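You operate a simulated robot arm through the tools that you are given. There is no shell and no other tool. Be economical: measure what you need, move in short steps, check, and stop when the job is done.

The job below is to be done with a simulated robot arm. You get a single attempt, and the scene is never put back.

JOB
Pull the old shim and shim the bracket till the gauge shows no gap.
Fine: free the lock knob first and lock it again at the end.

Only the result counts: the job must be done as asked and must still hold three seconds after the hand-in. Knocking over, shifting, dropping, spilling or breaking anything else fails it.

ROBOT AND FRAMES
A 6-joint arm with a two-finger parallel gripper, fixed in place. Base frame: the origin is at the foot of the arm, x ahead of it, y to its left, z up; the work surface is at about z = 10. Units: mm, rad, N and s.
With the tool pointing down near the work surface it reaches from about 140 to 580 mm from the base axis. Its first joint turns from -1.152 to 1.152 rad. Payload 2.1 kg.
The tool frame sits at the grasp point between the pads (the TCP): z along the fingers, y along the line on which they close. The tips reach 30 mm beyond it. The gripper opens to 94 mm. The fingers are 28 mm wide and 10 mm thick; the gripper's body (50 by 96 mm) begins 55 mm behind the TCP.
Orientation is that of the tool frame in the base frame, as a unit quaternion [x, y, z, w]. With the fingers straight down and closing along the base's y, the tool's x points along the base's -x, its y along +y and its z along -z.

CONTROLS
- The arm moves only by the tool nudge_tool. Its argument "motion" is a list of rows, each a list of 6 numbers: the shift along the tool's x, y, z in mm, then the turn, a rotation vector about the tool's x, y, z in rad. In form: [[tx, ty, tz, ax, ay, az], ...]. A call has 1 to 20 rows; each row shifts and turns the commanded pose from where the row before left it, along the tool's axes as they then stand. "jaw" is the gripper command, from -1 (fully open) to 1 (shut), values between in proportion, set as the call begins (left out, the last holds). Rows are played at 5 a second. More than 50 mm and 0.15 rad between two rows, or a gripper value outside its range, and nothing of the call is played. Where a pose cannot be reached the arm comes as near as it can. A force on the tool above 70 N (or 10 N above the force at the start of the call, whichever is more), or a blocked arm, ends the call early, and 0.2 s more pass. The fingers move at their own pace (about 72 mm/s each) and stop on an object; they squeeze with about 41 N. The grip force told is the motor's: it shows also when the fingers shut on nothing. Time passes only in rows, and 0.2 s behind the last, so rows that do not move let the fingers close. It gives the time, the measured TCP pose, the force on the tool (base axes), the opening and the grip force at its end, in the units of the frame above (readings bear some noise), and new pictures: "pictures" is both (left out), scene, wrist or none.
- Cameras (640 x 400 px; columns grow to the right, rows downward): "scene" is fixed at [39.6, -352.3, 502.3]; the picture's right is [0.89, -0.46, 0.00], its down [-0.21, -0.41, -0.89] and it looks along [0.41, 0.79, -0.46] (base axes); focal length 313 px, centre (320, 200). "wrist" rides on the gripper at [-37, 0, -58] in the tool frame; the picture's right is [0.00, -1.00, 0.00], its down [0.97, 0.00, -0.24] and it looks along [0.24, 0.00, 0.97] (tool axes); focal length 218 px, centre (320, 200).
- locate(camera, pixels): there is no depth. For up to 12 entries [column, row, z] of the newest picture of that camera ("zoom" is the newest enlarged one), the place [x, y] in the base frame at which the ray of that pixel passes the height z, good to about 3 mm, but the place of the scene camera against the robot may be out by one fixed shift of up to 12 mm in any direction. No time passes.
- zoom(camera, box): a new picture of the part [left, top, right, bottom] of that camera's present view, enlarged. No time passes.
- job_done(): hands the job in; it is judged then, once.

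Keep the steps short. Do not move on a guess: measure, check each grasp and each placing, and mend mistakes. In all there are 80 turns and 120 pictures (those below and enlarged ones count). Leave the gripper open and the arm clear of the work at the hand-in unless told otherwise, and finish with a single line.

The tools are called after ">>>" by a JSON object that holds its "method" and its "body". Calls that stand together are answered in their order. nudge_tool: Moves the arm, as the interface text tells. Its arguments: {"type":"object","properties":{"motion":{"type":"array","items":{"type":"array","items":{"type":"number"}}},"jaw":{"type":"number"},"pictures":{"type":"string","enum":["both","scene","wrist","none"]}},"required":["motion"]} The other tools are called the same way: locate (camera, pixels) gives the place at which the rays of pixels pass given heights; zoom (camera, box) takes an enlarged picture of a part of a camera's view; job_done () hands the job in.

At the start:

```text
t: 0.0
tcp_pos: [371.6, 23.7, 293.9]
tcp_rot: [-0.001, 1.0, -0.001, 0.0]
wrist_force: [-0.4, -0.1, 0.3]
gripper_width: 94.2
grasp_force: 0.1
```

scene: 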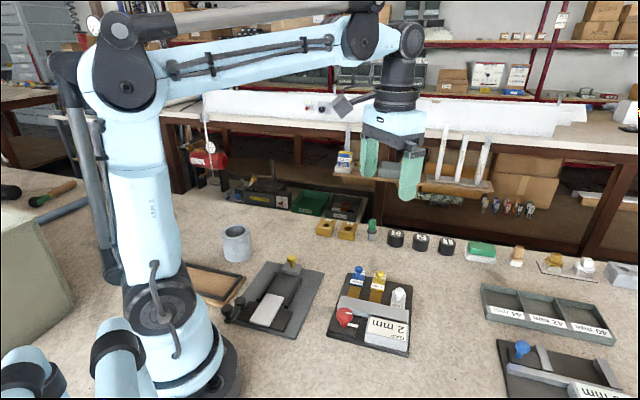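
wrist: 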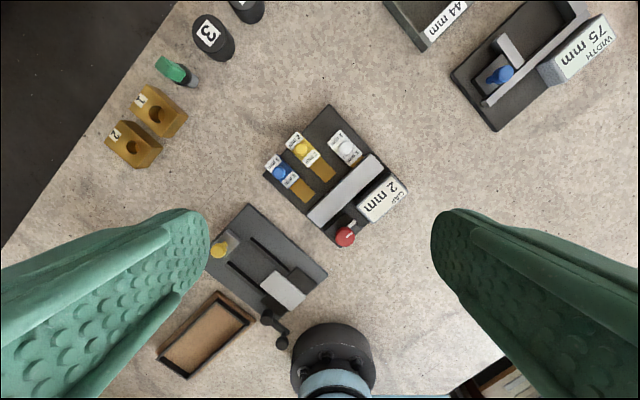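

I see a fixture with blue, yellow and white tabs, a grey bracket, a red knob and a "GAP 2 mm" sign near wrist pixel (330,180). I'll enlarge both views of it.

>>> {"method": "zoom", "body": {"camera": "wrist", "box": [250, 95, 420, 255]}}

>>> {"method": "zoom", "body": {"camera": "scene", "box": [310, 250, 430, 360]}}

>>> {"method": "zoom", "body": {"camera": "wrist", "box": [150, 190, 350, 390]}}

```text
2.50 times, centred on (335, 175) of wrist
```

zoom: 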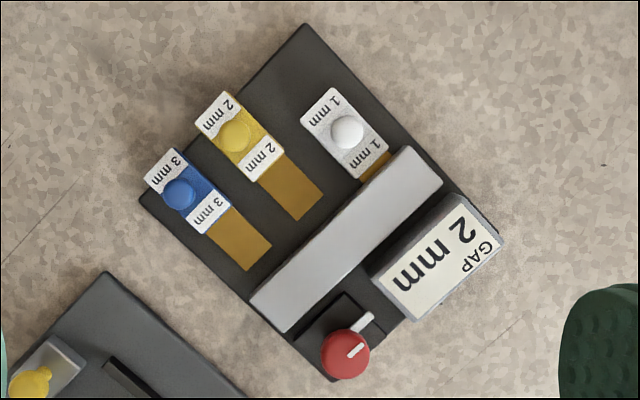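

```text
3.64 times, centred on (370, 305) of scene
```

zoom: 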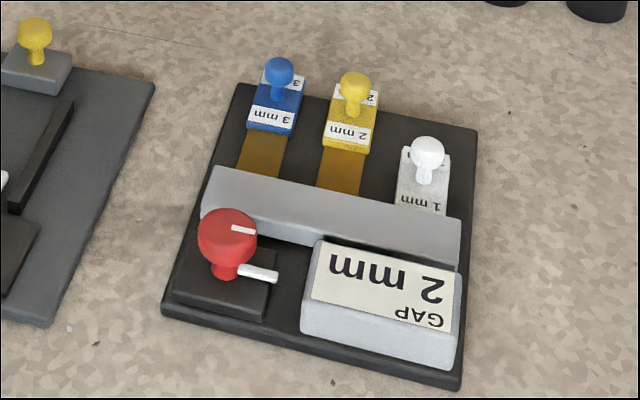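

```text
2.00 times, centred on (250, 290) of wrist
```

zoom: 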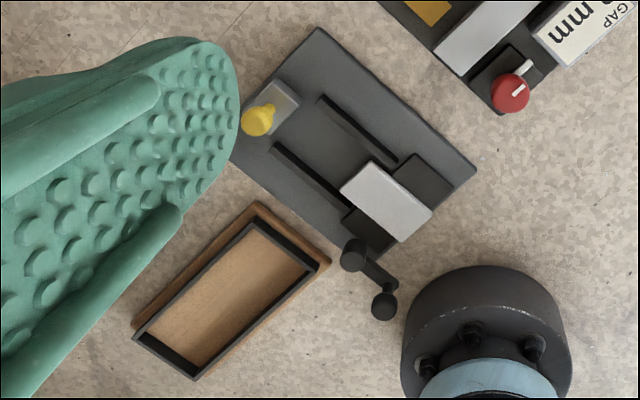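

The white 1 mm shim's blade is under the bracket and the gauge reads 2 mm. Blue 3 mm and yellow 2 mm are withdrawn. So once the white is out, 3 mm should be needed. Next I measure the points in the wrist view at several heights.

>>> {"method": "locate", "body": {"camera": "wrist", "pixels": [[344.5, 236, 50], [281, 171.5, 40], [303, 148, 40], [347.5, 147.5, 40], [329, 105, 20], [263, 173, 20], [399, 190, 30], [334, 247, 20], [314, 218, 30], [376, 156, 30]]}}

>>> {"method": "locate", "body": {"camera": "scene", "pixels": [[346, 315, 50], [358, 270, 40], [377, 275, 40], [399, 293, 40]]}}

```text
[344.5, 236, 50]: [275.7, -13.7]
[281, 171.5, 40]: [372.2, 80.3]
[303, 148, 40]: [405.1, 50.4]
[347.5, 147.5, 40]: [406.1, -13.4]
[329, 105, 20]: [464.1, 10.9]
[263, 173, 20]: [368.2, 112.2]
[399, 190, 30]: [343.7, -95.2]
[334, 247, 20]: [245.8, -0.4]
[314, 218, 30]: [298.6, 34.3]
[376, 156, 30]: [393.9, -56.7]
```

```text
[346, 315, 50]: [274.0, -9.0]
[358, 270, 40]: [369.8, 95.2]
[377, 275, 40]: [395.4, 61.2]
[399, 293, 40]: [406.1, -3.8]
```

Heights are still uncertain, so I turn the tool about 45° to line up with the fixture and go lower for a closer look.

>>> {"method": "nudge_tool", "body": {"motion": [[0, 0, 0, 0, 0, -0.131], [0, 0, 0, 0, 0, -0.131], [0, 0, 0, 0, 0, -0.131], [0, 0, 0, 0, 0, -0.131], [0, 0, 0, 0, 0, -0.131], [0, 0, 0, 0, 0, -0.131], [12, 3, 30, 0, 0, 0], [12, 3, 30, 0, 0, 0], [0, 0, 20, 0, 0, 0], [0, 0, 0, 0, 0, 0]], "pictures": "wrist"}}

```text
t: 2.2
tcp_pos: [350.4, 11.1, 215.7]
tcp_rot: [-0.383, 0.924, -0.001, 0.002]
wrist_force: [0.8, 0.0, -0.8]
gripper_width: 93.9
grasp_force: 0.1
```

wrist: 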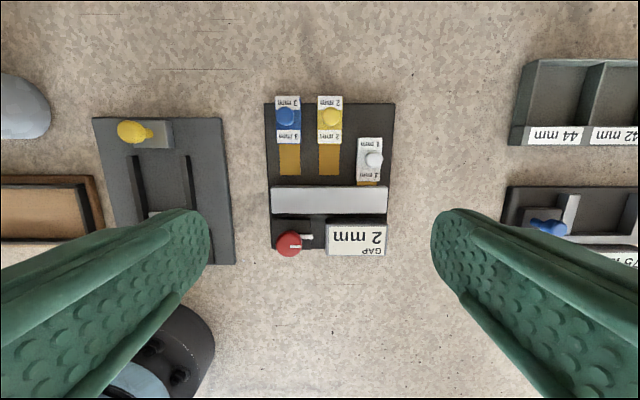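

The view is aligned. I enlarge the fixture for details and pixel positions.

>>> {"method": "zoom", "body": {"camera": "wrist", "box": [250, 85, 410, 265]}}

```text
2.22 times, centred on (330, 175) of wrist
```

zoom: 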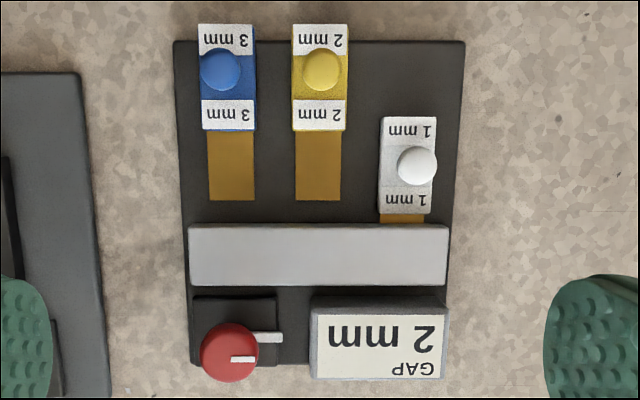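

I locate the knobs in this second view to work out heights against the first view, and check the scene for side-on heights.

>>> {"method": "locate", "body": {"camera": "wrist", "pixels": [[289, 243.5, 30], [289, 243.5, 50], [289, 243.5, 70], [285, 116.5, 30], [285, 116.5, 50], [331, 116.5, 30], [331, 116.5, 50], [374, 160, 30], [374, 160, 50], [271, 188, 30], [387, 188, 30], [265, 104, 20]]}}

>>> {"method": "zoom", "body": {"camera": "wrist", "box": [265, 165, 395, 260]}}

```text
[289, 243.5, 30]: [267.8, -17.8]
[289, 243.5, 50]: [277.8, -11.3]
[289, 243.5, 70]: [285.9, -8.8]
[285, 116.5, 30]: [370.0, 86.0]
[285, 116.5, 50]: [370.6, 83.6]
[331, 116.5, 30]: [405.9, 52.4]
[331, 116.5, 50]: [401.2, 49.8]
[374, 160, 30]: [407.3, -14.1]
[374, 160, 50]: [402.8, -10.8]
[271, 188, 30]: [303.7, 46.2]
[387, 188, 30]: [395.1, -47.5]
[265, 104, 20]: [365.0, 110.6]
```

```text
4.21 times, centred on (330, 212) of wrist
```

zoom: 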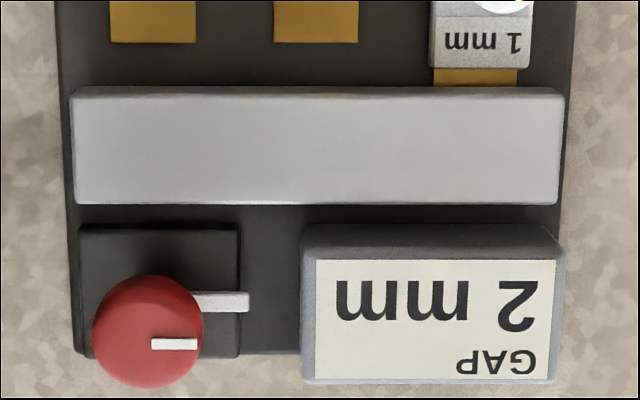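

The knob top is near z 50–55 at about (277,-12). I move over it at a lower height and narrow the jaw to look closely.

>>> {"method": "nudge_tool", "body": {"motion": [[23, 12, 0, 0, 0, 0], [23, 12, 0, 0, 0, 0], [23.5, 11.5, 15, 0, 0, 0], [0, 0, 30, 0, 0, 0], [0, 0, 30, 0, 0, 0], [0, 0, 0, 0, 0, 0]], "jaw": -0.1, "pictures": "both"}}

```text
t: 3.6
tcp_pos: [277.3, -11.7, 139.9]
tcp_rot: [-0.384, 0.923, 0.001, 0.001]
wrist_force: [0.7, 0.0, 0.3]
gripper_width: 51.7
grasp_force: 0.1
```

scene: 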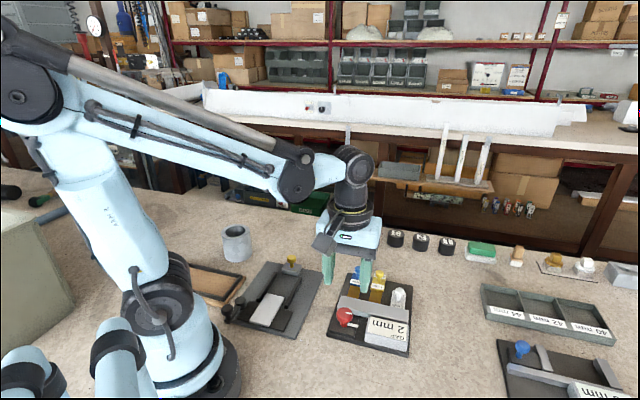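
wrist: 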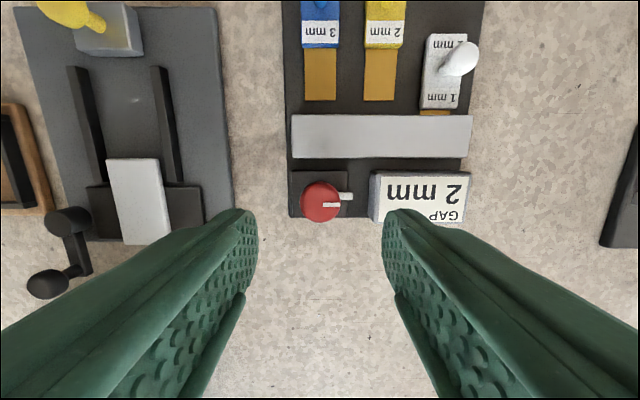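

The knob appears at (321,202). I locate it at several heights to settle its position, plus the bar, block and sign edges.

>>> {"method": "locate", "body": {"camera": "wrist", "pixels": [[321, 202, 30], [321, 202, 50], [321, 202, 60], [301, 202, 50], [341, 202, 50], [292, 158, 30], [470, 158, 30], [379, 176, 30], [291, 115, 30], [459, 57, 40], [459, 57, 50]]}}

>>> {"method": "zoom", "body": {"camera": "wrist", "box": [270, 90, 490, 230]}}

>>> {"method": "zoom", "body": {"camera": "scene", "box": [320, 260, 420, 360]}}

```text
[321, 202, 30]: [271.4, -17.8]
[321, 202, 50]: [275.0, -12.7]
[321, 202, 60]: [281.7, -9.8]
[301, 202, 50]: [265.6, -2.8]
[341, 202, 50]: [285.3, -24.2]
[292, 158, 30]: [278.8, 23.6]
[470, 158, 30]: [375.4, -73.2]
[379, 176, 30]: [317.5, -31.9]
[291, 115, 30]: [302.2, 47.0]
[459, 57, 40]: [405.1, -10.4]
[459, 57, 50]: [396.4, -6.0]
```

```text
2.86 times, centred on (380, 160) of wrist
```

zoom: 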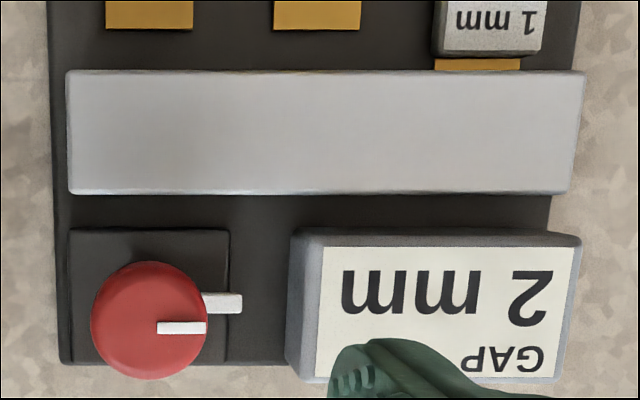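

```text
4.00 times, centred on (370, 310) of scene
```

zoom: 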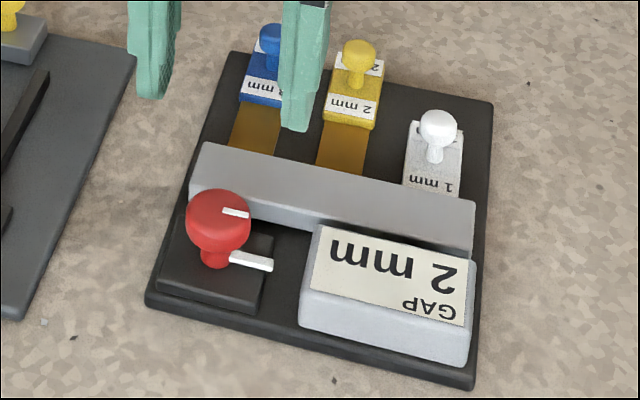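

The knob is about 29 mm across, with its top near z 50 at about (276,-13). The bar is 27 mm away and the sign 43 mm. I descend with the jaw at 52 mm to TCP z ≈ 67, which puts the tips at z ≈ 37.

>>> {"method": "nudge_tool", "body": {"motion": [[1.5, 0, 20, 0, 0, 0], [0, 0, 20, 0, 0, 0], [0, 0, 18, 0, 0, 0], [0, 0, 15, 0, 0, 0], [0, 0, 0, 0, 0, 0]], "pictures": "both"}}

```text
t: 4.8
tcp_pos: [275.0, -13.5, 66.6]
tcp_rot: [-0.383, 0.924, 0.0, 0.0]
wrist_force: [-0.6, 0.3, -0.3]
gripper_width: 51.6
grasp_force: 0.0
```

scene: 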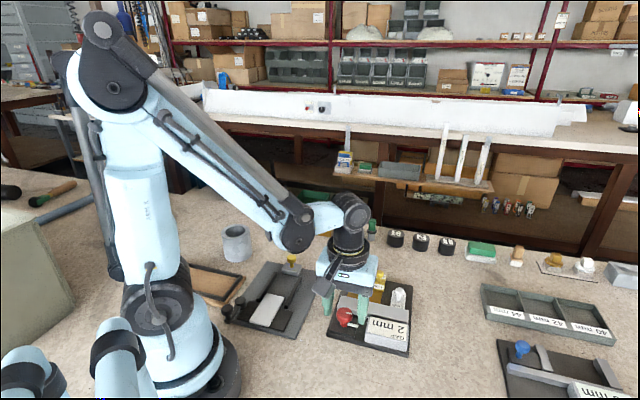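
wrist: 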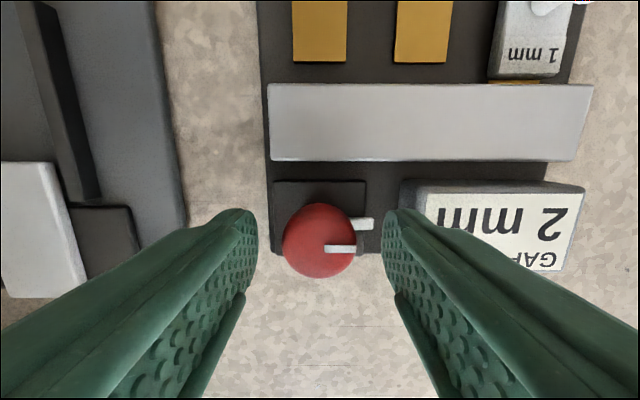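

>>> {"method": "zoom", "body": {"camera": "scene", "box": [310, 280, 390, 340]}}

>>> {"method": "locate", "body": {"camera": "wrist", "pixels": [[319, 241, 40], [319, 241, 50], [319, 241, 60], [282, 241, 50], [356, 241, 50]]}}

```text
6.67 times, centred on (350, 310) of scene
```

zoom: 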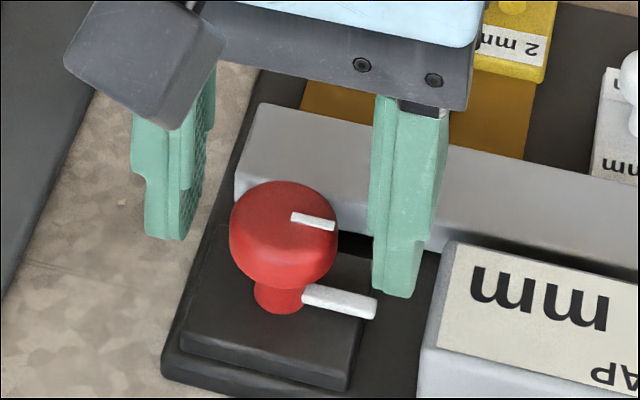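

```text
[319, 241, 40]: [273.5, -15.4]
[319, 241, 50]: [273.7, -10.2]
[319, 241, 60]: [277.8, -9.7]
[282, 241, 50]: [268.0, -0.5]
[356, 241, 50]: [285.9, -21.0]
```

The knob (319,241) sits between the fingers and the tips are beside its red body. I close the jaw.

>>> {"method": "nudge_tool", "body": {"motion": [[0, 0, 0, 0, 0, 0], [0, 0, 0, 0, 0, 0], [0, 0, 0, 0, 0, 0]], "jaw": 1, "pictures": "both"}}

>>> {"method": "zoom", "body": {"camera": "scene", "box": [310, 280, 390, 340]}}

```text
t: 5.6
tcp_pos: [275.9, -13.1, 67.7]
tcp_rot: [-0.383, 0.924, 0.001, 0.0]
wrist_force: [-2.1, 3.8, -9.7]
gripper_width: 29.1
grasp_force: 44.7
```

scene: 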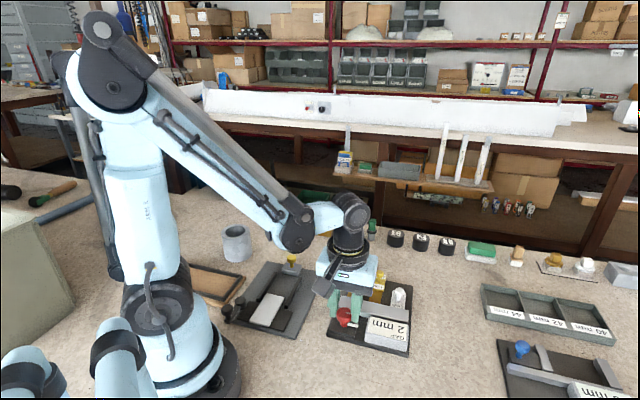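
wrist: 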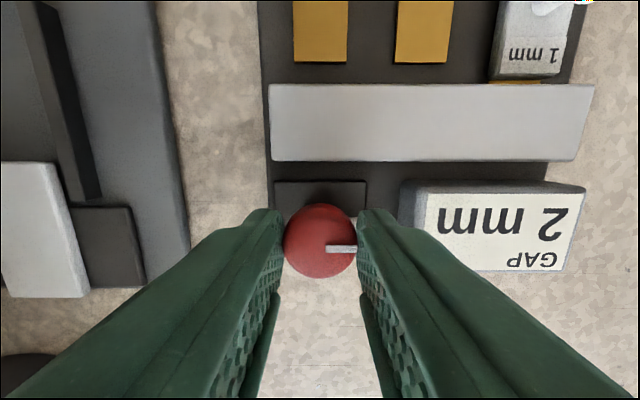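

```text
6.67 times, centred on (350, 310) of scene
```

zoom: 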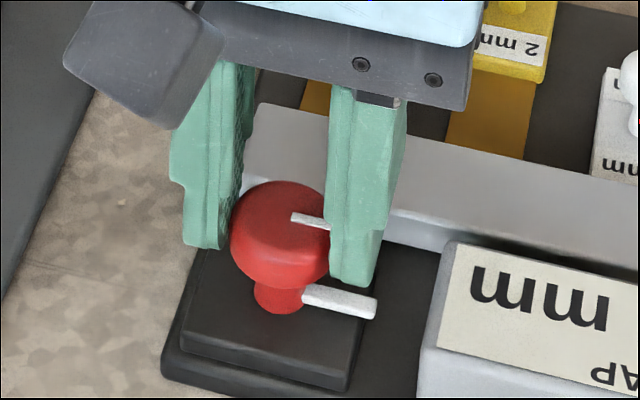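

The knob is gripped at 29.1 mm. I turn it counter-clockwise seen from above (negative about tool z) by about 30° and look.

>>> {"method": "nudge_tool", "body": {"motion": [[0, 0, 0, 0, 0, -0.1], [0, 0, 0, 0, 0, -0.1], [0, 0, 0, 0, 0, -0.1], [0, 0, 0, 0, 0, -0.1], [0, 0, 0, 0, 0, -0.1], [0, 0, 0, 0, 0, 0]], "pictures": "both"}}

>>> {"method": "zoom", "body": {"camera": "scene", "box": [310, 280, 390, 340]}}

```text
t: 7.0
tcp_pos: [274.0, -13.9, 66.4]
tcp_rot: [-0.6, 0.8, 0.001, 0.0]
wrist_force: [-15.3, 11.2, 30.8]
gripper_width: 29.3
grasp_force: 45.2
```

scene: 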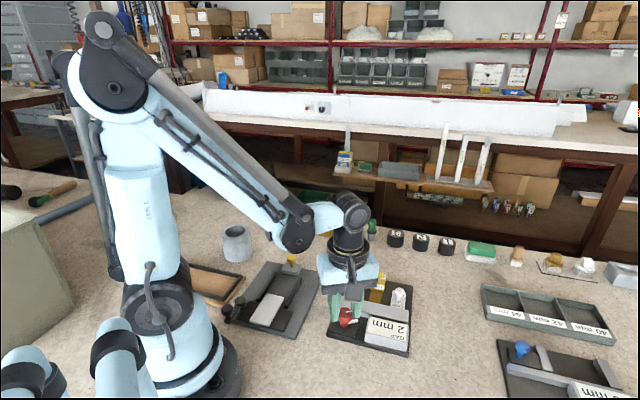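
wrist: 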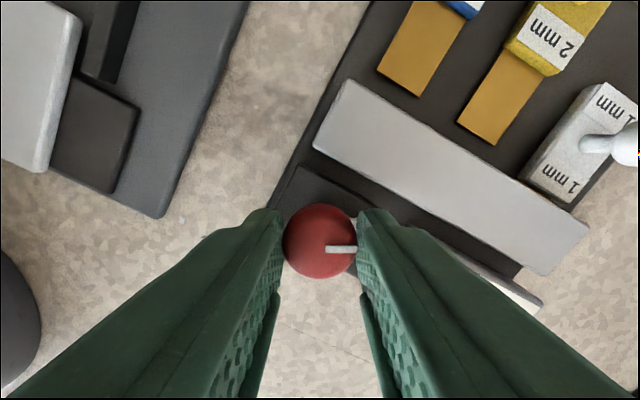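

```text
6.67 times, centred on (350, 310) of scene
```

zoom: 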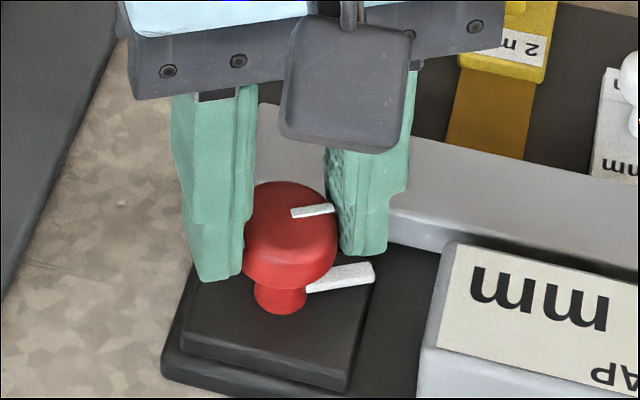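

The knob and its pin turned with the hand, with a modest force. I continue towards 90°.

>>> {"method": "nudge_tool", "body": {"motion": [[0, 0, -0.5, 0, 0, -0.11], [0, 0, 0, 0, 0, -0.11], [0, 0, 0, 0, 0, -0.11], [0, 0, 0, 0, 0, -0.11], [0, 0, 0, 0, 0, -0.11], [0, 0, 0, 0, 0, 0]], "pictures": "both"}}

>>> {"method": "zoom", "body": {"camera": "scene", "box": [310, 280, 390, 340]}}

```text
t: 8.4
tcp_pos: [274.2, -13.2, 66.1]
tcp_rot: [0.795, -0.607, -0.001, 0.001]
wrist_force: [-16.6, 7.9, -28.9]
gripper_width: 29.4
grasp_force: 45.1
```

scene: 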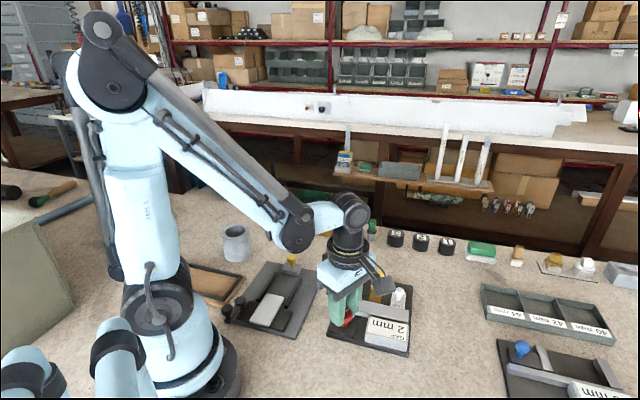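
wrist: 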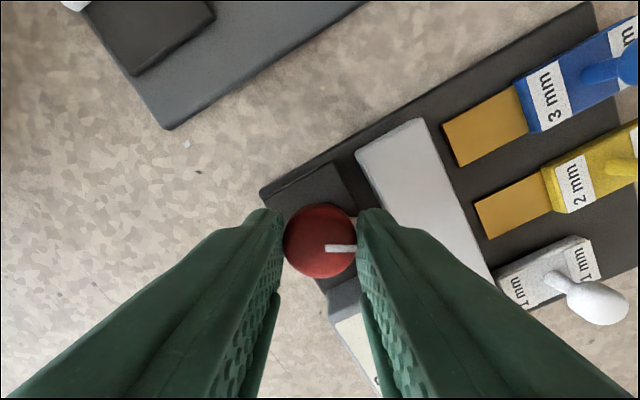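

```text
6.67 times, centred on (350, 310) of scene
```

zoom: 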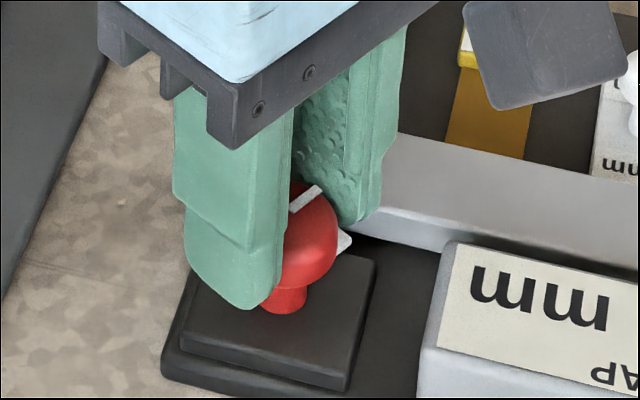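

About 60° so far, and the mark follows. I turn the remaining 30°.

>>> {"method": "nudge_tool", "body": {"motion": [[0, 0, 0, 0, 0, -0.11], [0, 0, 0, 0, 0, -0.11], [0, 0, 0, 0, 0, -0.11], [0, 0, 0, 0, 0, -0.11], [0, 0, 0, 0, 0, -0.08], [0, 0, 0, 0, 0, 0]], "pictures": "both"}}

>>> {"method": "zoom", "body": {"camera": "scene", "box": [310, 260, 420, 360]}}

```text
t: 9.8
tcp_pos: [273.8, -14.2, 67.0]
tcp_rot: [0.924, -0.382, -0.003, 0.001]
wrist_force: [-25.3, 5.1, 3.3]
gripper_width: 29.3
grasp_force: 45.0
```

scene: 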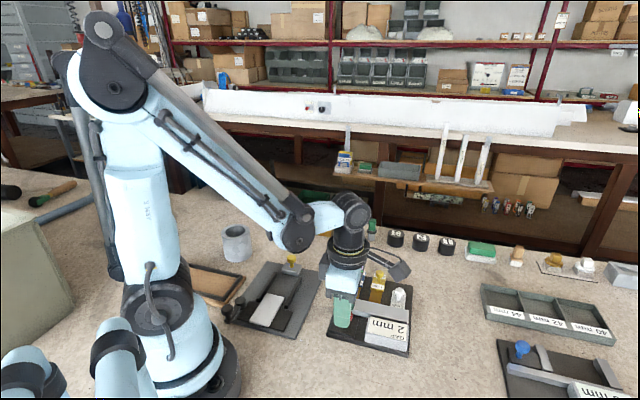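
wrist: 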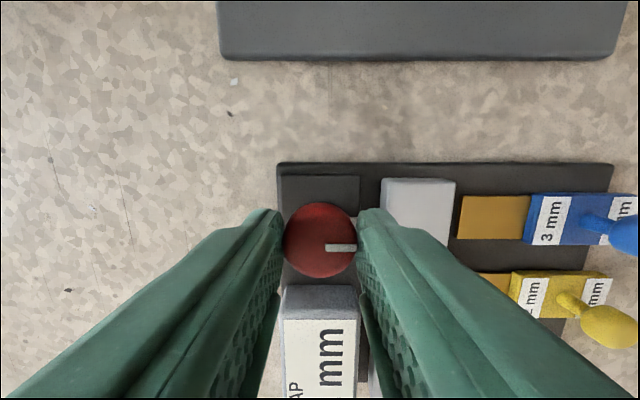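

```text
4.00 times, centred on (365, 310) of scene
```

zoom: 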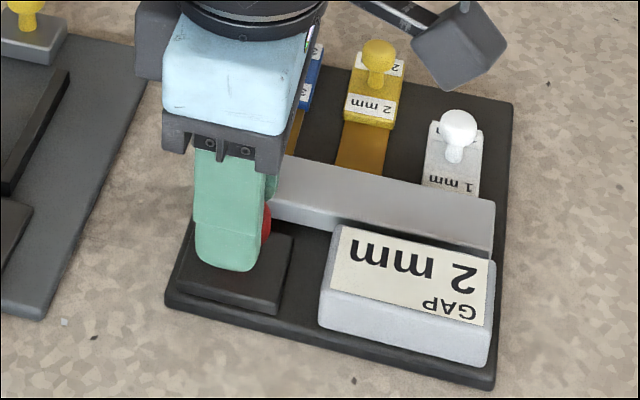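

The knob is at 90°. I open only a little (to about 36 mm, to stay clear of the bar), rise, and check that it stays.

>>> {"method": "nudge_tool", "body": {"motion": [[0, 0, 0, 0, 0, 0], [0, 0, 0, 0, 0, 0], [0, 0, -20, 0, 0, 0], [0, 0, -30, 0, 0, 0], [0, 0, -30, 0, 0, 0], [0, 0, 0, 0, 0, 0]], "jaw": 0.22, "pictures": "both"}}

>>> {"method": "zoom", "body": {"camera": "scene", "box": [310, 260, 420, 360]}}

```text
t: 11.2
tcp_pos: [275.9, -12.9, 147.5]
tcp_rot: [0.924, -0.383, 0.0, -0.001]
wrist_force: [-0.7, 0.0, -0.5]
gripper_width: 36.7
grasp_force: 0.1
```

scene: 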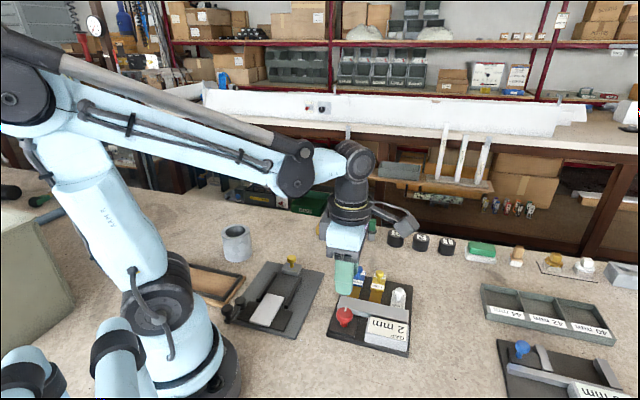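
wrist: 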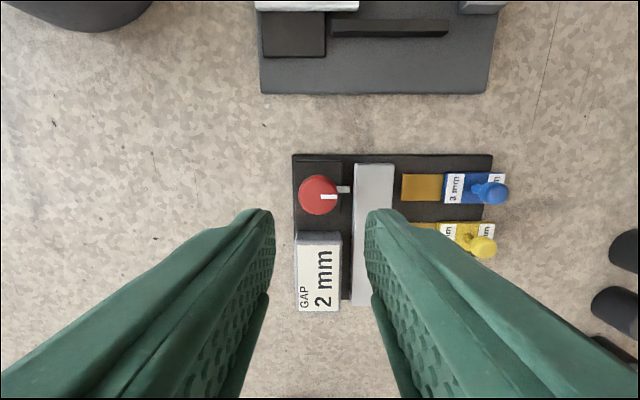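

```text
4.00 times, centred on (365, 310) of scene
```

zoom: 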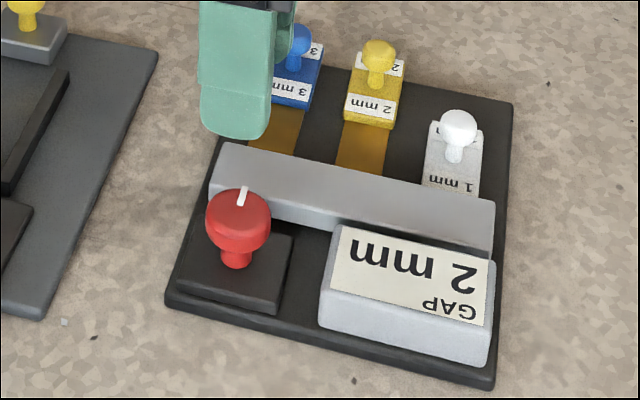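

The knob holds at 90° and nothing else moved. Next is the white shim's knob, at about (404,-11). I move above it, keeping this orientation so the jaw closes along the slide direction.

>>> {"method": "nudge_tool", "body": {"motion": [[30, -31, 0, 0, 0, 0], [30, -31, 0, 0, 0, 0], [29.6, -30, 0, 0, 0, 0], [0, 0, 20, 0, 0, 0], [0, 0, 15, 0, 0, 0], [0, 0, 0, 0, 0, 0]], "pictures": "both"}}

>>> {"method": "zoom", "body": {"camera": "scene", "box": [340, 250, 430, 330]}}

```text
t: 12.6
tcp_pos: [403.7, -12.4, 111.7]
tcp_rot: [0.924, -0.383, 0.0, -0.001]
wrist_force: [-0.4, 0.6, 0.0]
gripper_width: 36.6
grasp_force: 0.1
```

scene: 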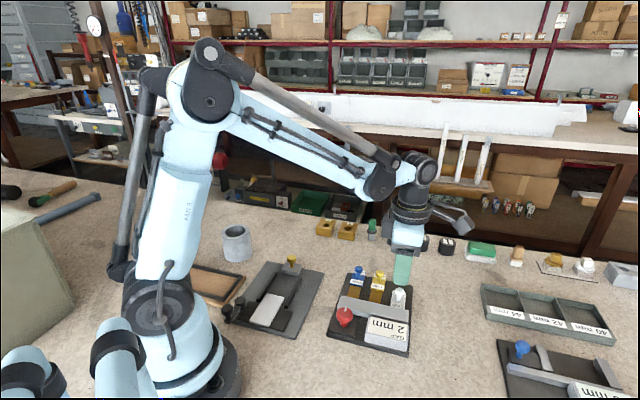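
wrist: 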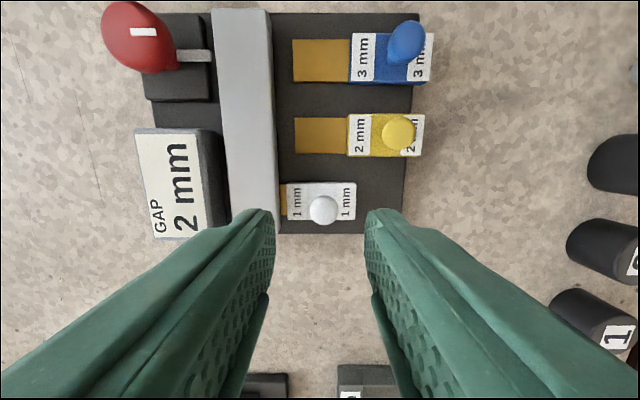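

```text
5.00 times, centred on (385, 290) of scene
```

zoom: 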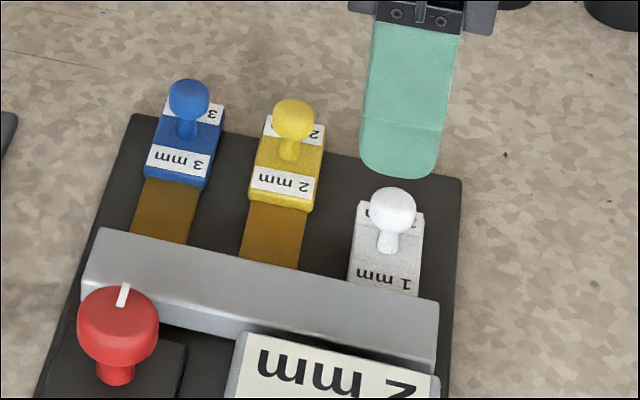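

The white knob is at (323,210). I measure it again, with its edges, from this view.

>>> {"method": "locate", "body": {"camera": "wrist", "pixels": [[323, 210, 35], [323, 210, 45], [323, 210, 55], [309, 210, 45], [337, 210, 45], [279, 200, 30], [397, 133, 45], [406, 43, 45], [356, 200, 28]]}}

```text
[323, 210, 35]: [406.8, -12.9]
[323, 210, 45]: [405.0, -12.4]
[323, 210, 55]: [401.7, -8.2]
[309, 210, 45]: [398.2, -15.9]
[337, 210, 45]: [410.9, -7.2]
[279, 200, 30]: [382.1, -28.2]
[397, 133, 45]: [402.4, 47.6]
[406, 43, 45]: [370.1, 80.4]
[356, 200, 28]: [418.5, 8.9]
```

The knob centre is at about (405,-12), it is about 16 mm wide and its top is near z 45. I narrow the jaw to 30 mm and descend to TCP z ≈ 62.

>>> {"method": "nudge_tool", "body": {"motion": [[0.5, -1, 15, 0, 0, 0], [0, 0, 15, 0, 0, 0], [0, 0, 12, 0, 0, 0], [0, 0, 8, 0, 0, 0], [0, 0, 0, 0, 0, 0]], "jaw": 0.36, "pictures": "both"}}

>>> {"method": "zoom", "body": {"camera": "scene", "box": [360, 260, 430, 320]}}

```text
t: 13.8
tcp_pos: [404.5, -13.2, 61.6]
tcp_rot: [0.924, -0.383, 0.0, -0.001]
wrist_force: [0.2, -0.1, 1.0]
gripper_width: 30.2
grasp_force: 0.1
```

scene: 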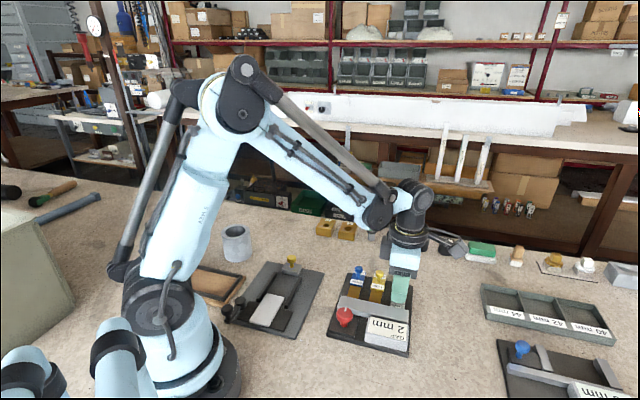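
wrist: 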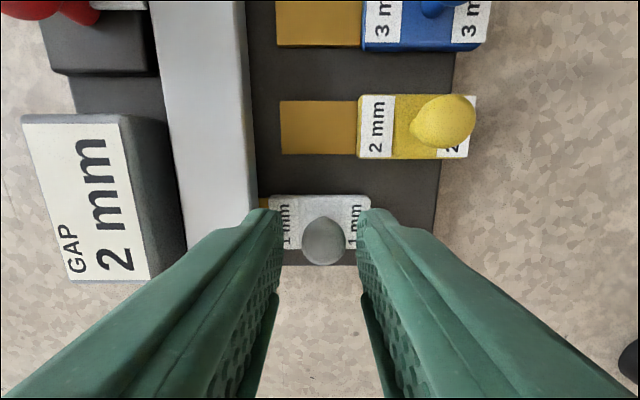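

```text
6.67 times, centred on (395, 290) of scene
```

zoom: 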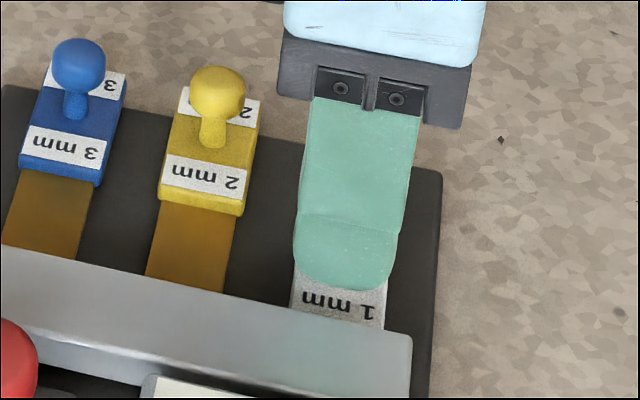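

The knob lies between the pads with no contact force. I close the jaw.

>>> {"method": "nudge_tool", "body": {"motion": [[0, 0, 0, 0, 0, 0], [0, 0, 0, 0, 0, 0], [0, 0, 0, 0, 0, 0]], "jaw": 1, "pictures": "wrist"}}

```text
t: 14.6
tcp_pos: [405.1, -12.3, 63.4]
tcp_rot: [0.924, -0.383, 0.001, -0.001]
wrist_force: [4.9, 3.6, -7.3]
gripper_width: 16.9
grasp_force: 44.8
```

wrist: 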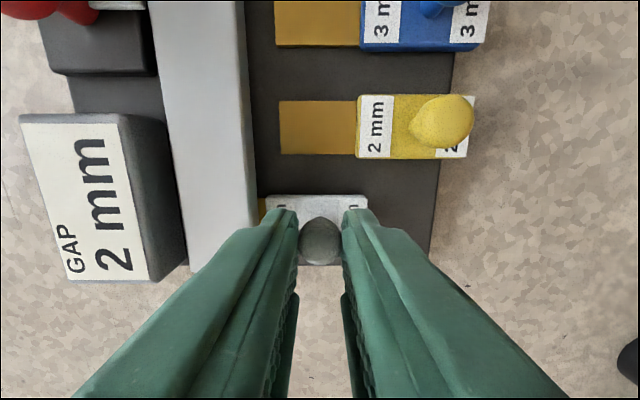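

It is held at 16.9 mm. I pull it away from the bracket (tool -y) 15 mm in small rows, then check the force and picture.

>>> {"method": "nudge_tool", "body": {"motion": [[0, -4, 0, 0, 0, 0], [0, -4, 0, 0, 0, 0], [0, -4, 0, 0, 0, 0], [0, -3, 0, 0, 0, 0]], "pictures": "both"}}

>>> {"method": "zoom", "body": {"camera": "scene", "box": [320, 260, 430, 360]}}

```text
t: 15.6
tcp_pos: [415.8, -1.4, 62.8]
tcp_rot: [0.924, -0.383, 0.0, -0.001]
wrist_force: [0.4, -1.5, 10.7]
gripper_width: 17.1
grasp_force: 44.8
```

scene: 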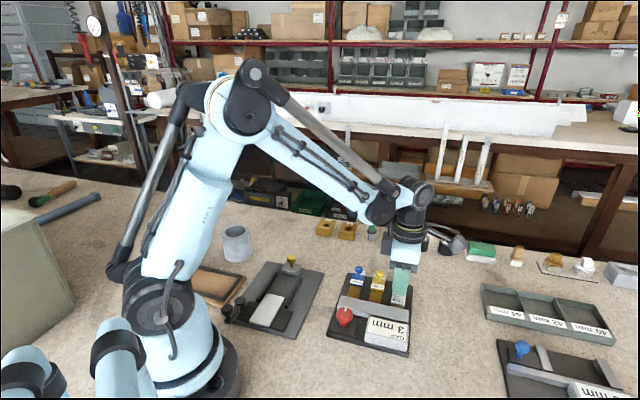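
wrist: 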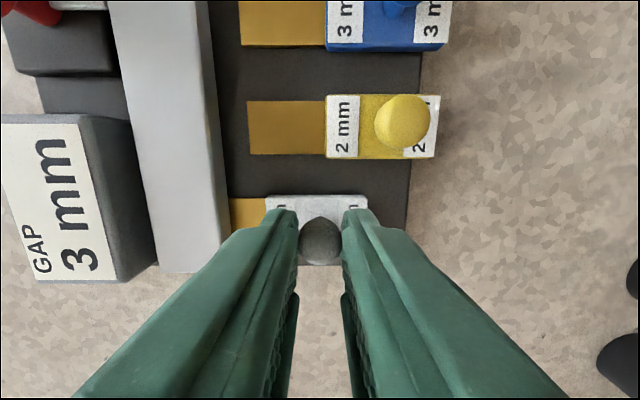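

```text
4.00 times, centred on (375, 310) of scene
```

zoom: 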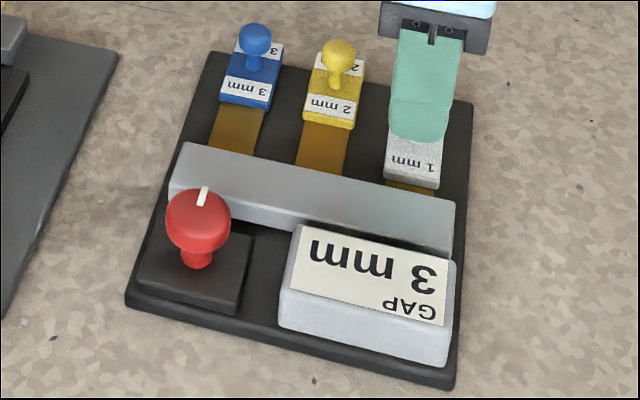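

The shim slides and the gauge now reads 3 mm, so 3 mm is what is needed. I pull another 25 mm to match the parked line of the others.

>>> {"method": "nudge_tool", "body": {"motion": [[0, -5, 0, 0, 0, 0], [0, -5, 0, 0, 0, 0], [0, -5, 0, 0, 0, 0], [0, -5, 0, 0, 0, 0], [0, -5, 0, 0, 0, 0], [0, 0, 0, 0, 0, 0]], "pictures": "both"}}

```text
t: 17.0
tcp_pos: [433.5, 17.0, 62.8]
tcp_rot: [0.924, -0.382, 0.001, 0.0]
wrist_force: [1.8, -2.5, 15.4]
gripper_width: 17.5
grasp_force: 45.2
```

scene: 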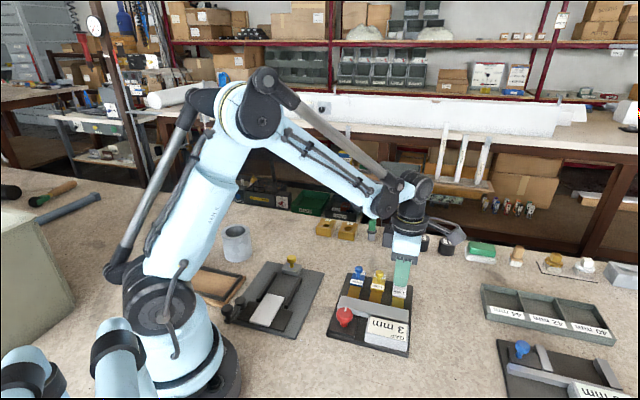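
wrist: 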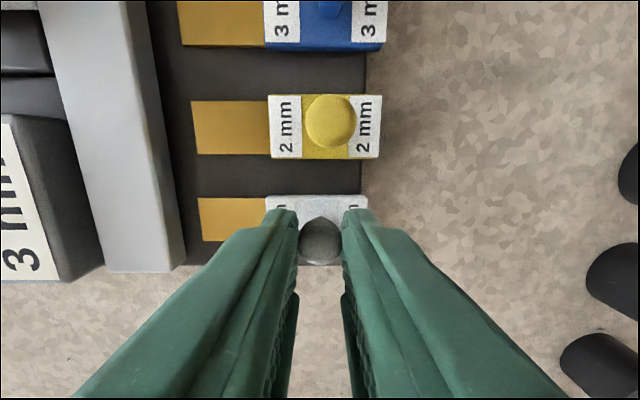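

White is in line with yellow and blue and clear of the bracket. I release, rise, and move over the blue knob at about (370,80).

>>> {"method": "nudge_tool", "body": {"motion": [[0, 0, 0, 0, 0, 0], [0, 0, 0, 0, 0, 0], [0, 0, -25, 0, 0, 0], [0, 0, -25, 0, 0, 0], [-30, 0, 0, 0, 0, 0], [-30, 0, 0, 0, 0, 0], [-29.6, 0, 0, 0, 0, 0], [0, 0, 0, 0, 0, 0]], "jaw": 0.36, "pictures": "both"}}

>>> {"method": "zoom", "body": {"camera": "scene", "box": [320, 250, 430, 350]}}

```text
t: 18.8
tcp_pos: [368.7, 78.9, 111.3]
tcp_rot: [0.924, -0.382, -0.001, -0.002]
wrist_force: [-0.6, -0.8, 0.2]
gripper_width: 30.2
grasp_force: 0.0
```

scene: 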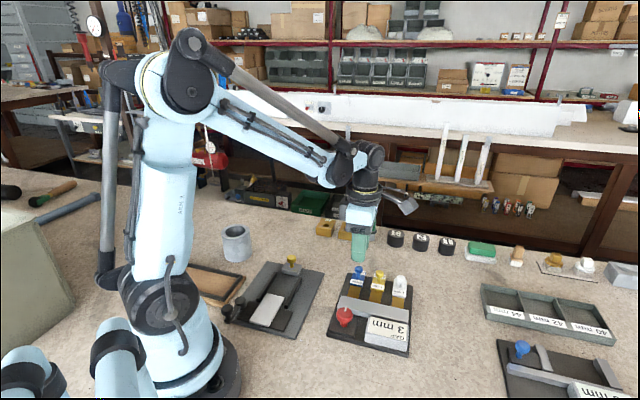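
wrist: 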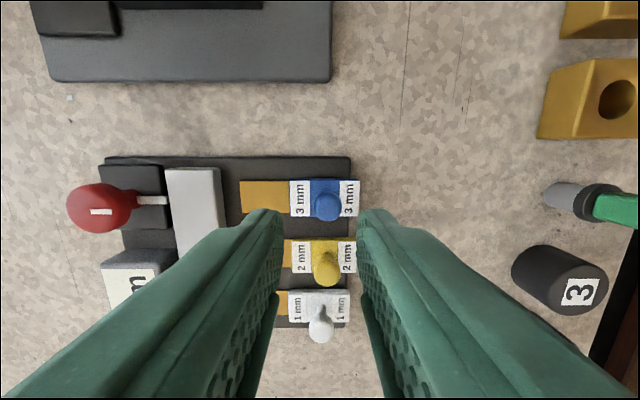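

```text
4.00 times, centred on (375, 300) of scene
```

zoom: 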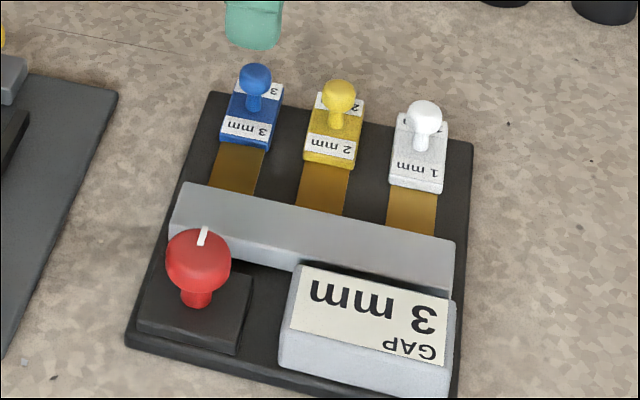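

White stays parked and the gauge still reads 3 mm. Blue's knob is at (327,205), so I measure it.

>>> {"method": "locate", "body": {"camera": "wrist", "pixels": [[327, 206, 45], [327, 206, 40], [340, 206, 45], [314, 206, 45]]}}

```text
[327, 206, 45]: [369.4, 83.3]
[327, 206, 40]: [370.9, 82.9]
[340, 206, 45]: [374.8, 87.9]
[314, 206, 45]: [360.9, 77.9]
```

Blue's knob is at about (370,82.5). I correct by (-1.5,-3.3) mm and descend to TCP z ≈ 62.

>>> {"method": "nudge_tool", "body": {"motion": [[-1.5, -3.3, 15, 0, 0, 0], [0, 0, 15, 0, 0, 0], [0, 0, 12, 0, 0, 0], [0, 0, 7.5, 0, 0, 0], [0, 0, 0, 0, 0, 0]], "pictures": "wrist"}}

```text
t: 20.0
tcp_pos: [371.4, 83.3, 62.9]
tcp_rot: [0.924, -0.382, 0.0, -0.001]
wrist_force: [0.5, -0.1, 0.5]
gripper_width: 29.9
grasp_force: 0.1
```

wrist: 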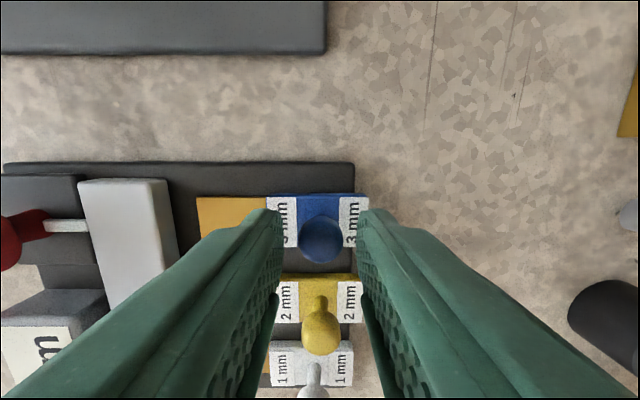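

Blue's knob is centred between the pads. I close and begin pushing toward the bracket (tool +y).

>>> {"method": "nudge_tool", "body": {"motion": [[0, 0, 0, 0, 0, 0], [0, 0, 0, 0, 0, 0], [0, 0, 0, 0, 0, 0], [0, 4, 0, 0, 0, 0], [0, 5, 0, 0, 0, 0], [0, 5, 0, 0, 0, 0], [0, 5, 0, 0, 0, 0], [0, 0, 0, 0, 0, 0]], "jaw": 1, "pictures": "both"}}

>>> {"method": "zoom", "body": {"camera": "scene", "box": [320, 250, 430, 350]}}

```text
t: 21.8
tcp_pos: [357.8, 69.1, 63.3]
tcp_rot: [0.924, -0.383, 0.0, 0.0]
wrist_force: [3.4, -3.7, -34.7]
gripper_width: 17.4
grasp_force: 45.1
```

scene: 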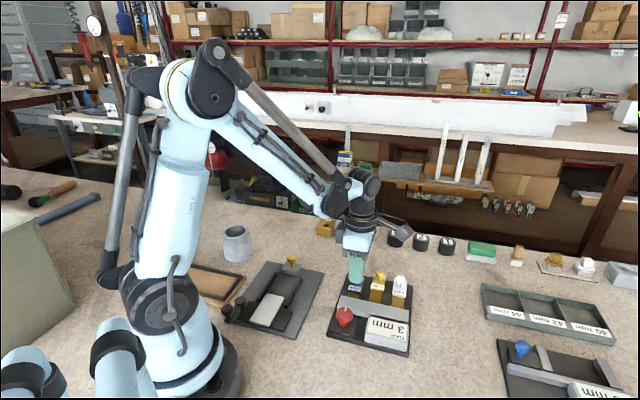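
wrist: 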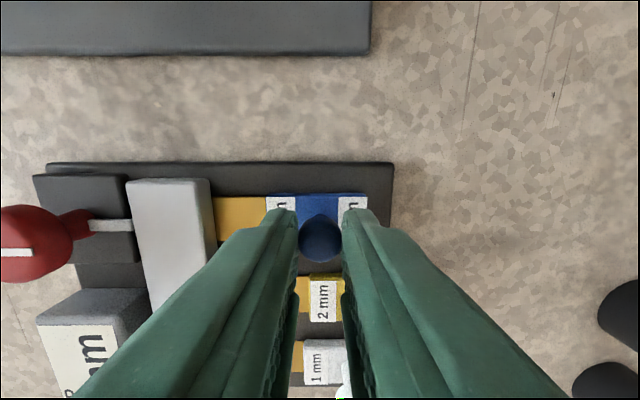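

```text
4.00 times, centred on (375, 300) of scene
```

zoom: 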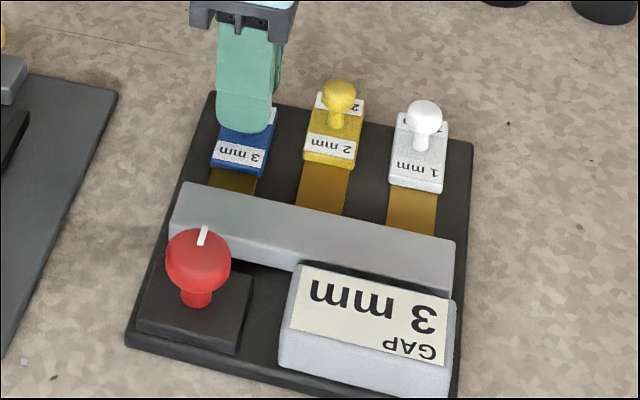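

Blue slides along. The tool feels a 35 N downward pull, so I ease z by 0.7 mm and push 15 mm more.

>>> {"method": "nudge_tool", "body": {"motion": [[0, 0, 0.7, 0, 0, 0], [0, 4, 0, 0, 0, 0], [0, 4, 0, 0, 0, 0], [0, 4, 0, 0, 0, 0], [0, 3, 0, 0, 0, 0], [0, 0, 0, 0, 0, 0]], "pictures": "both"}}

>>> {"method": "zoom", "body": {"camera": "scene", "box": [320, 250, 430, 350]}}

```text
t: 23.2
tcp_pos: [347.3, 60.2, 63.0]
tcp_rot: [0.924, -0.383, 0.001, 0.0]
wrist_force: [7.4, -6.3, 34.0]
gripper_width: 17.3
grasp_force: 44.9
```

scene: 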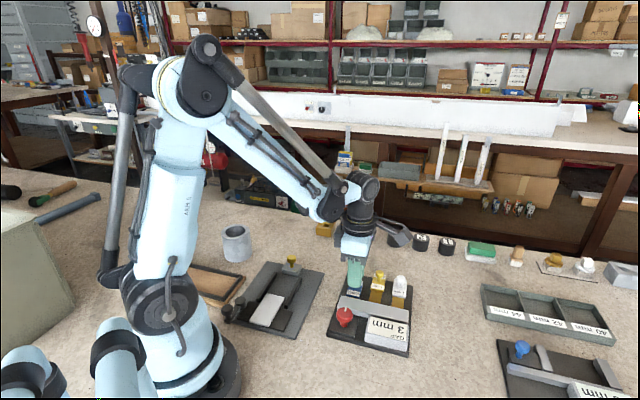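
wrist: 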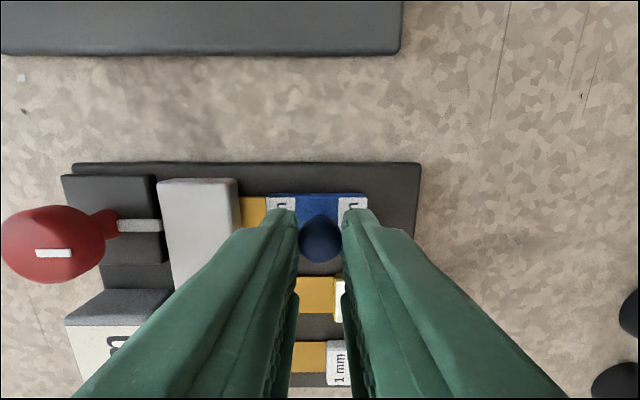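

```text
4.00 times, centred on (375, 300) of scene
```

zoom: 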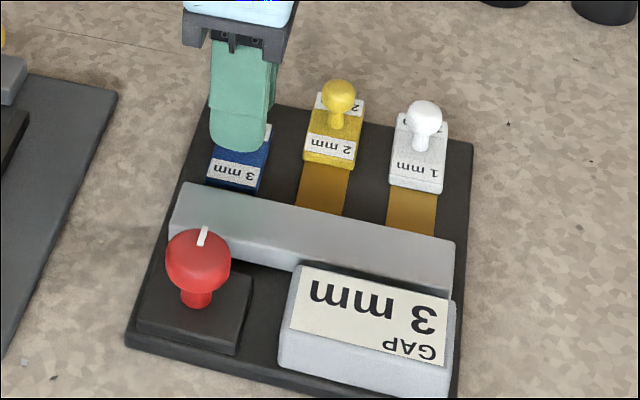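

s is now about 288 mm and white's seated place was about 278. I push on 10 mm in small rows.

>>> {"method": "nudge_tool", "body": {"motion": [[0, 3, 0, 0, 0, 0], [0, 3, 0, 0, 0, 0], [0, 2, 0, 0, 0, 0], [0, 2, 0, 0, 0, 0], [0, 0, 0, 0, 0, 0]], "pictures": "both"}}

>>> {"method": "zoom", "body": {"camera": "scene", "box": [320, 250, 430, 350]}}

```text
t: 24.4
tcp_pos: [340.8, 52.7, 61.5]
tcp_rot: [0.924, -0.383, 0.001, -0.001]
wrist_force: [16.4, -6.3, 23.2]
gripper_width: 17.3
grasp_force: 44.8
```

scene: 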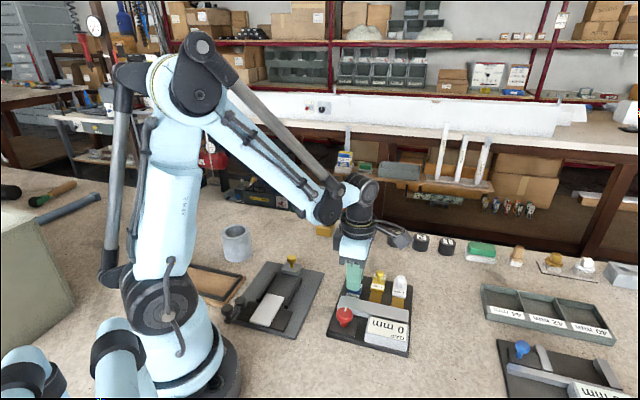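
wrist: 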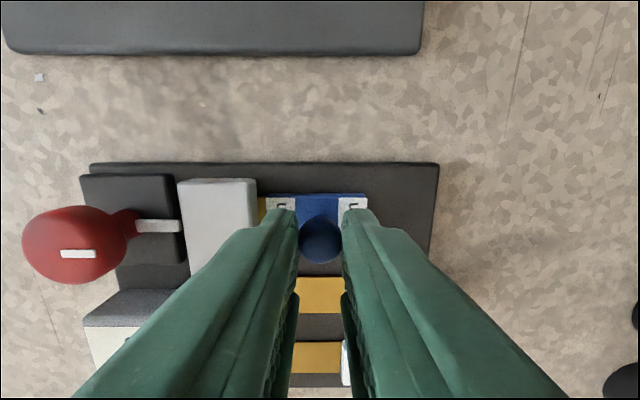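

```text
4.00 times, centred on (375, 300) of scene
```

zoom: 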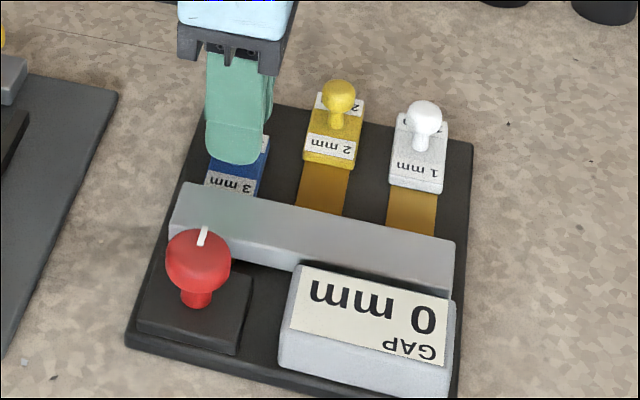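

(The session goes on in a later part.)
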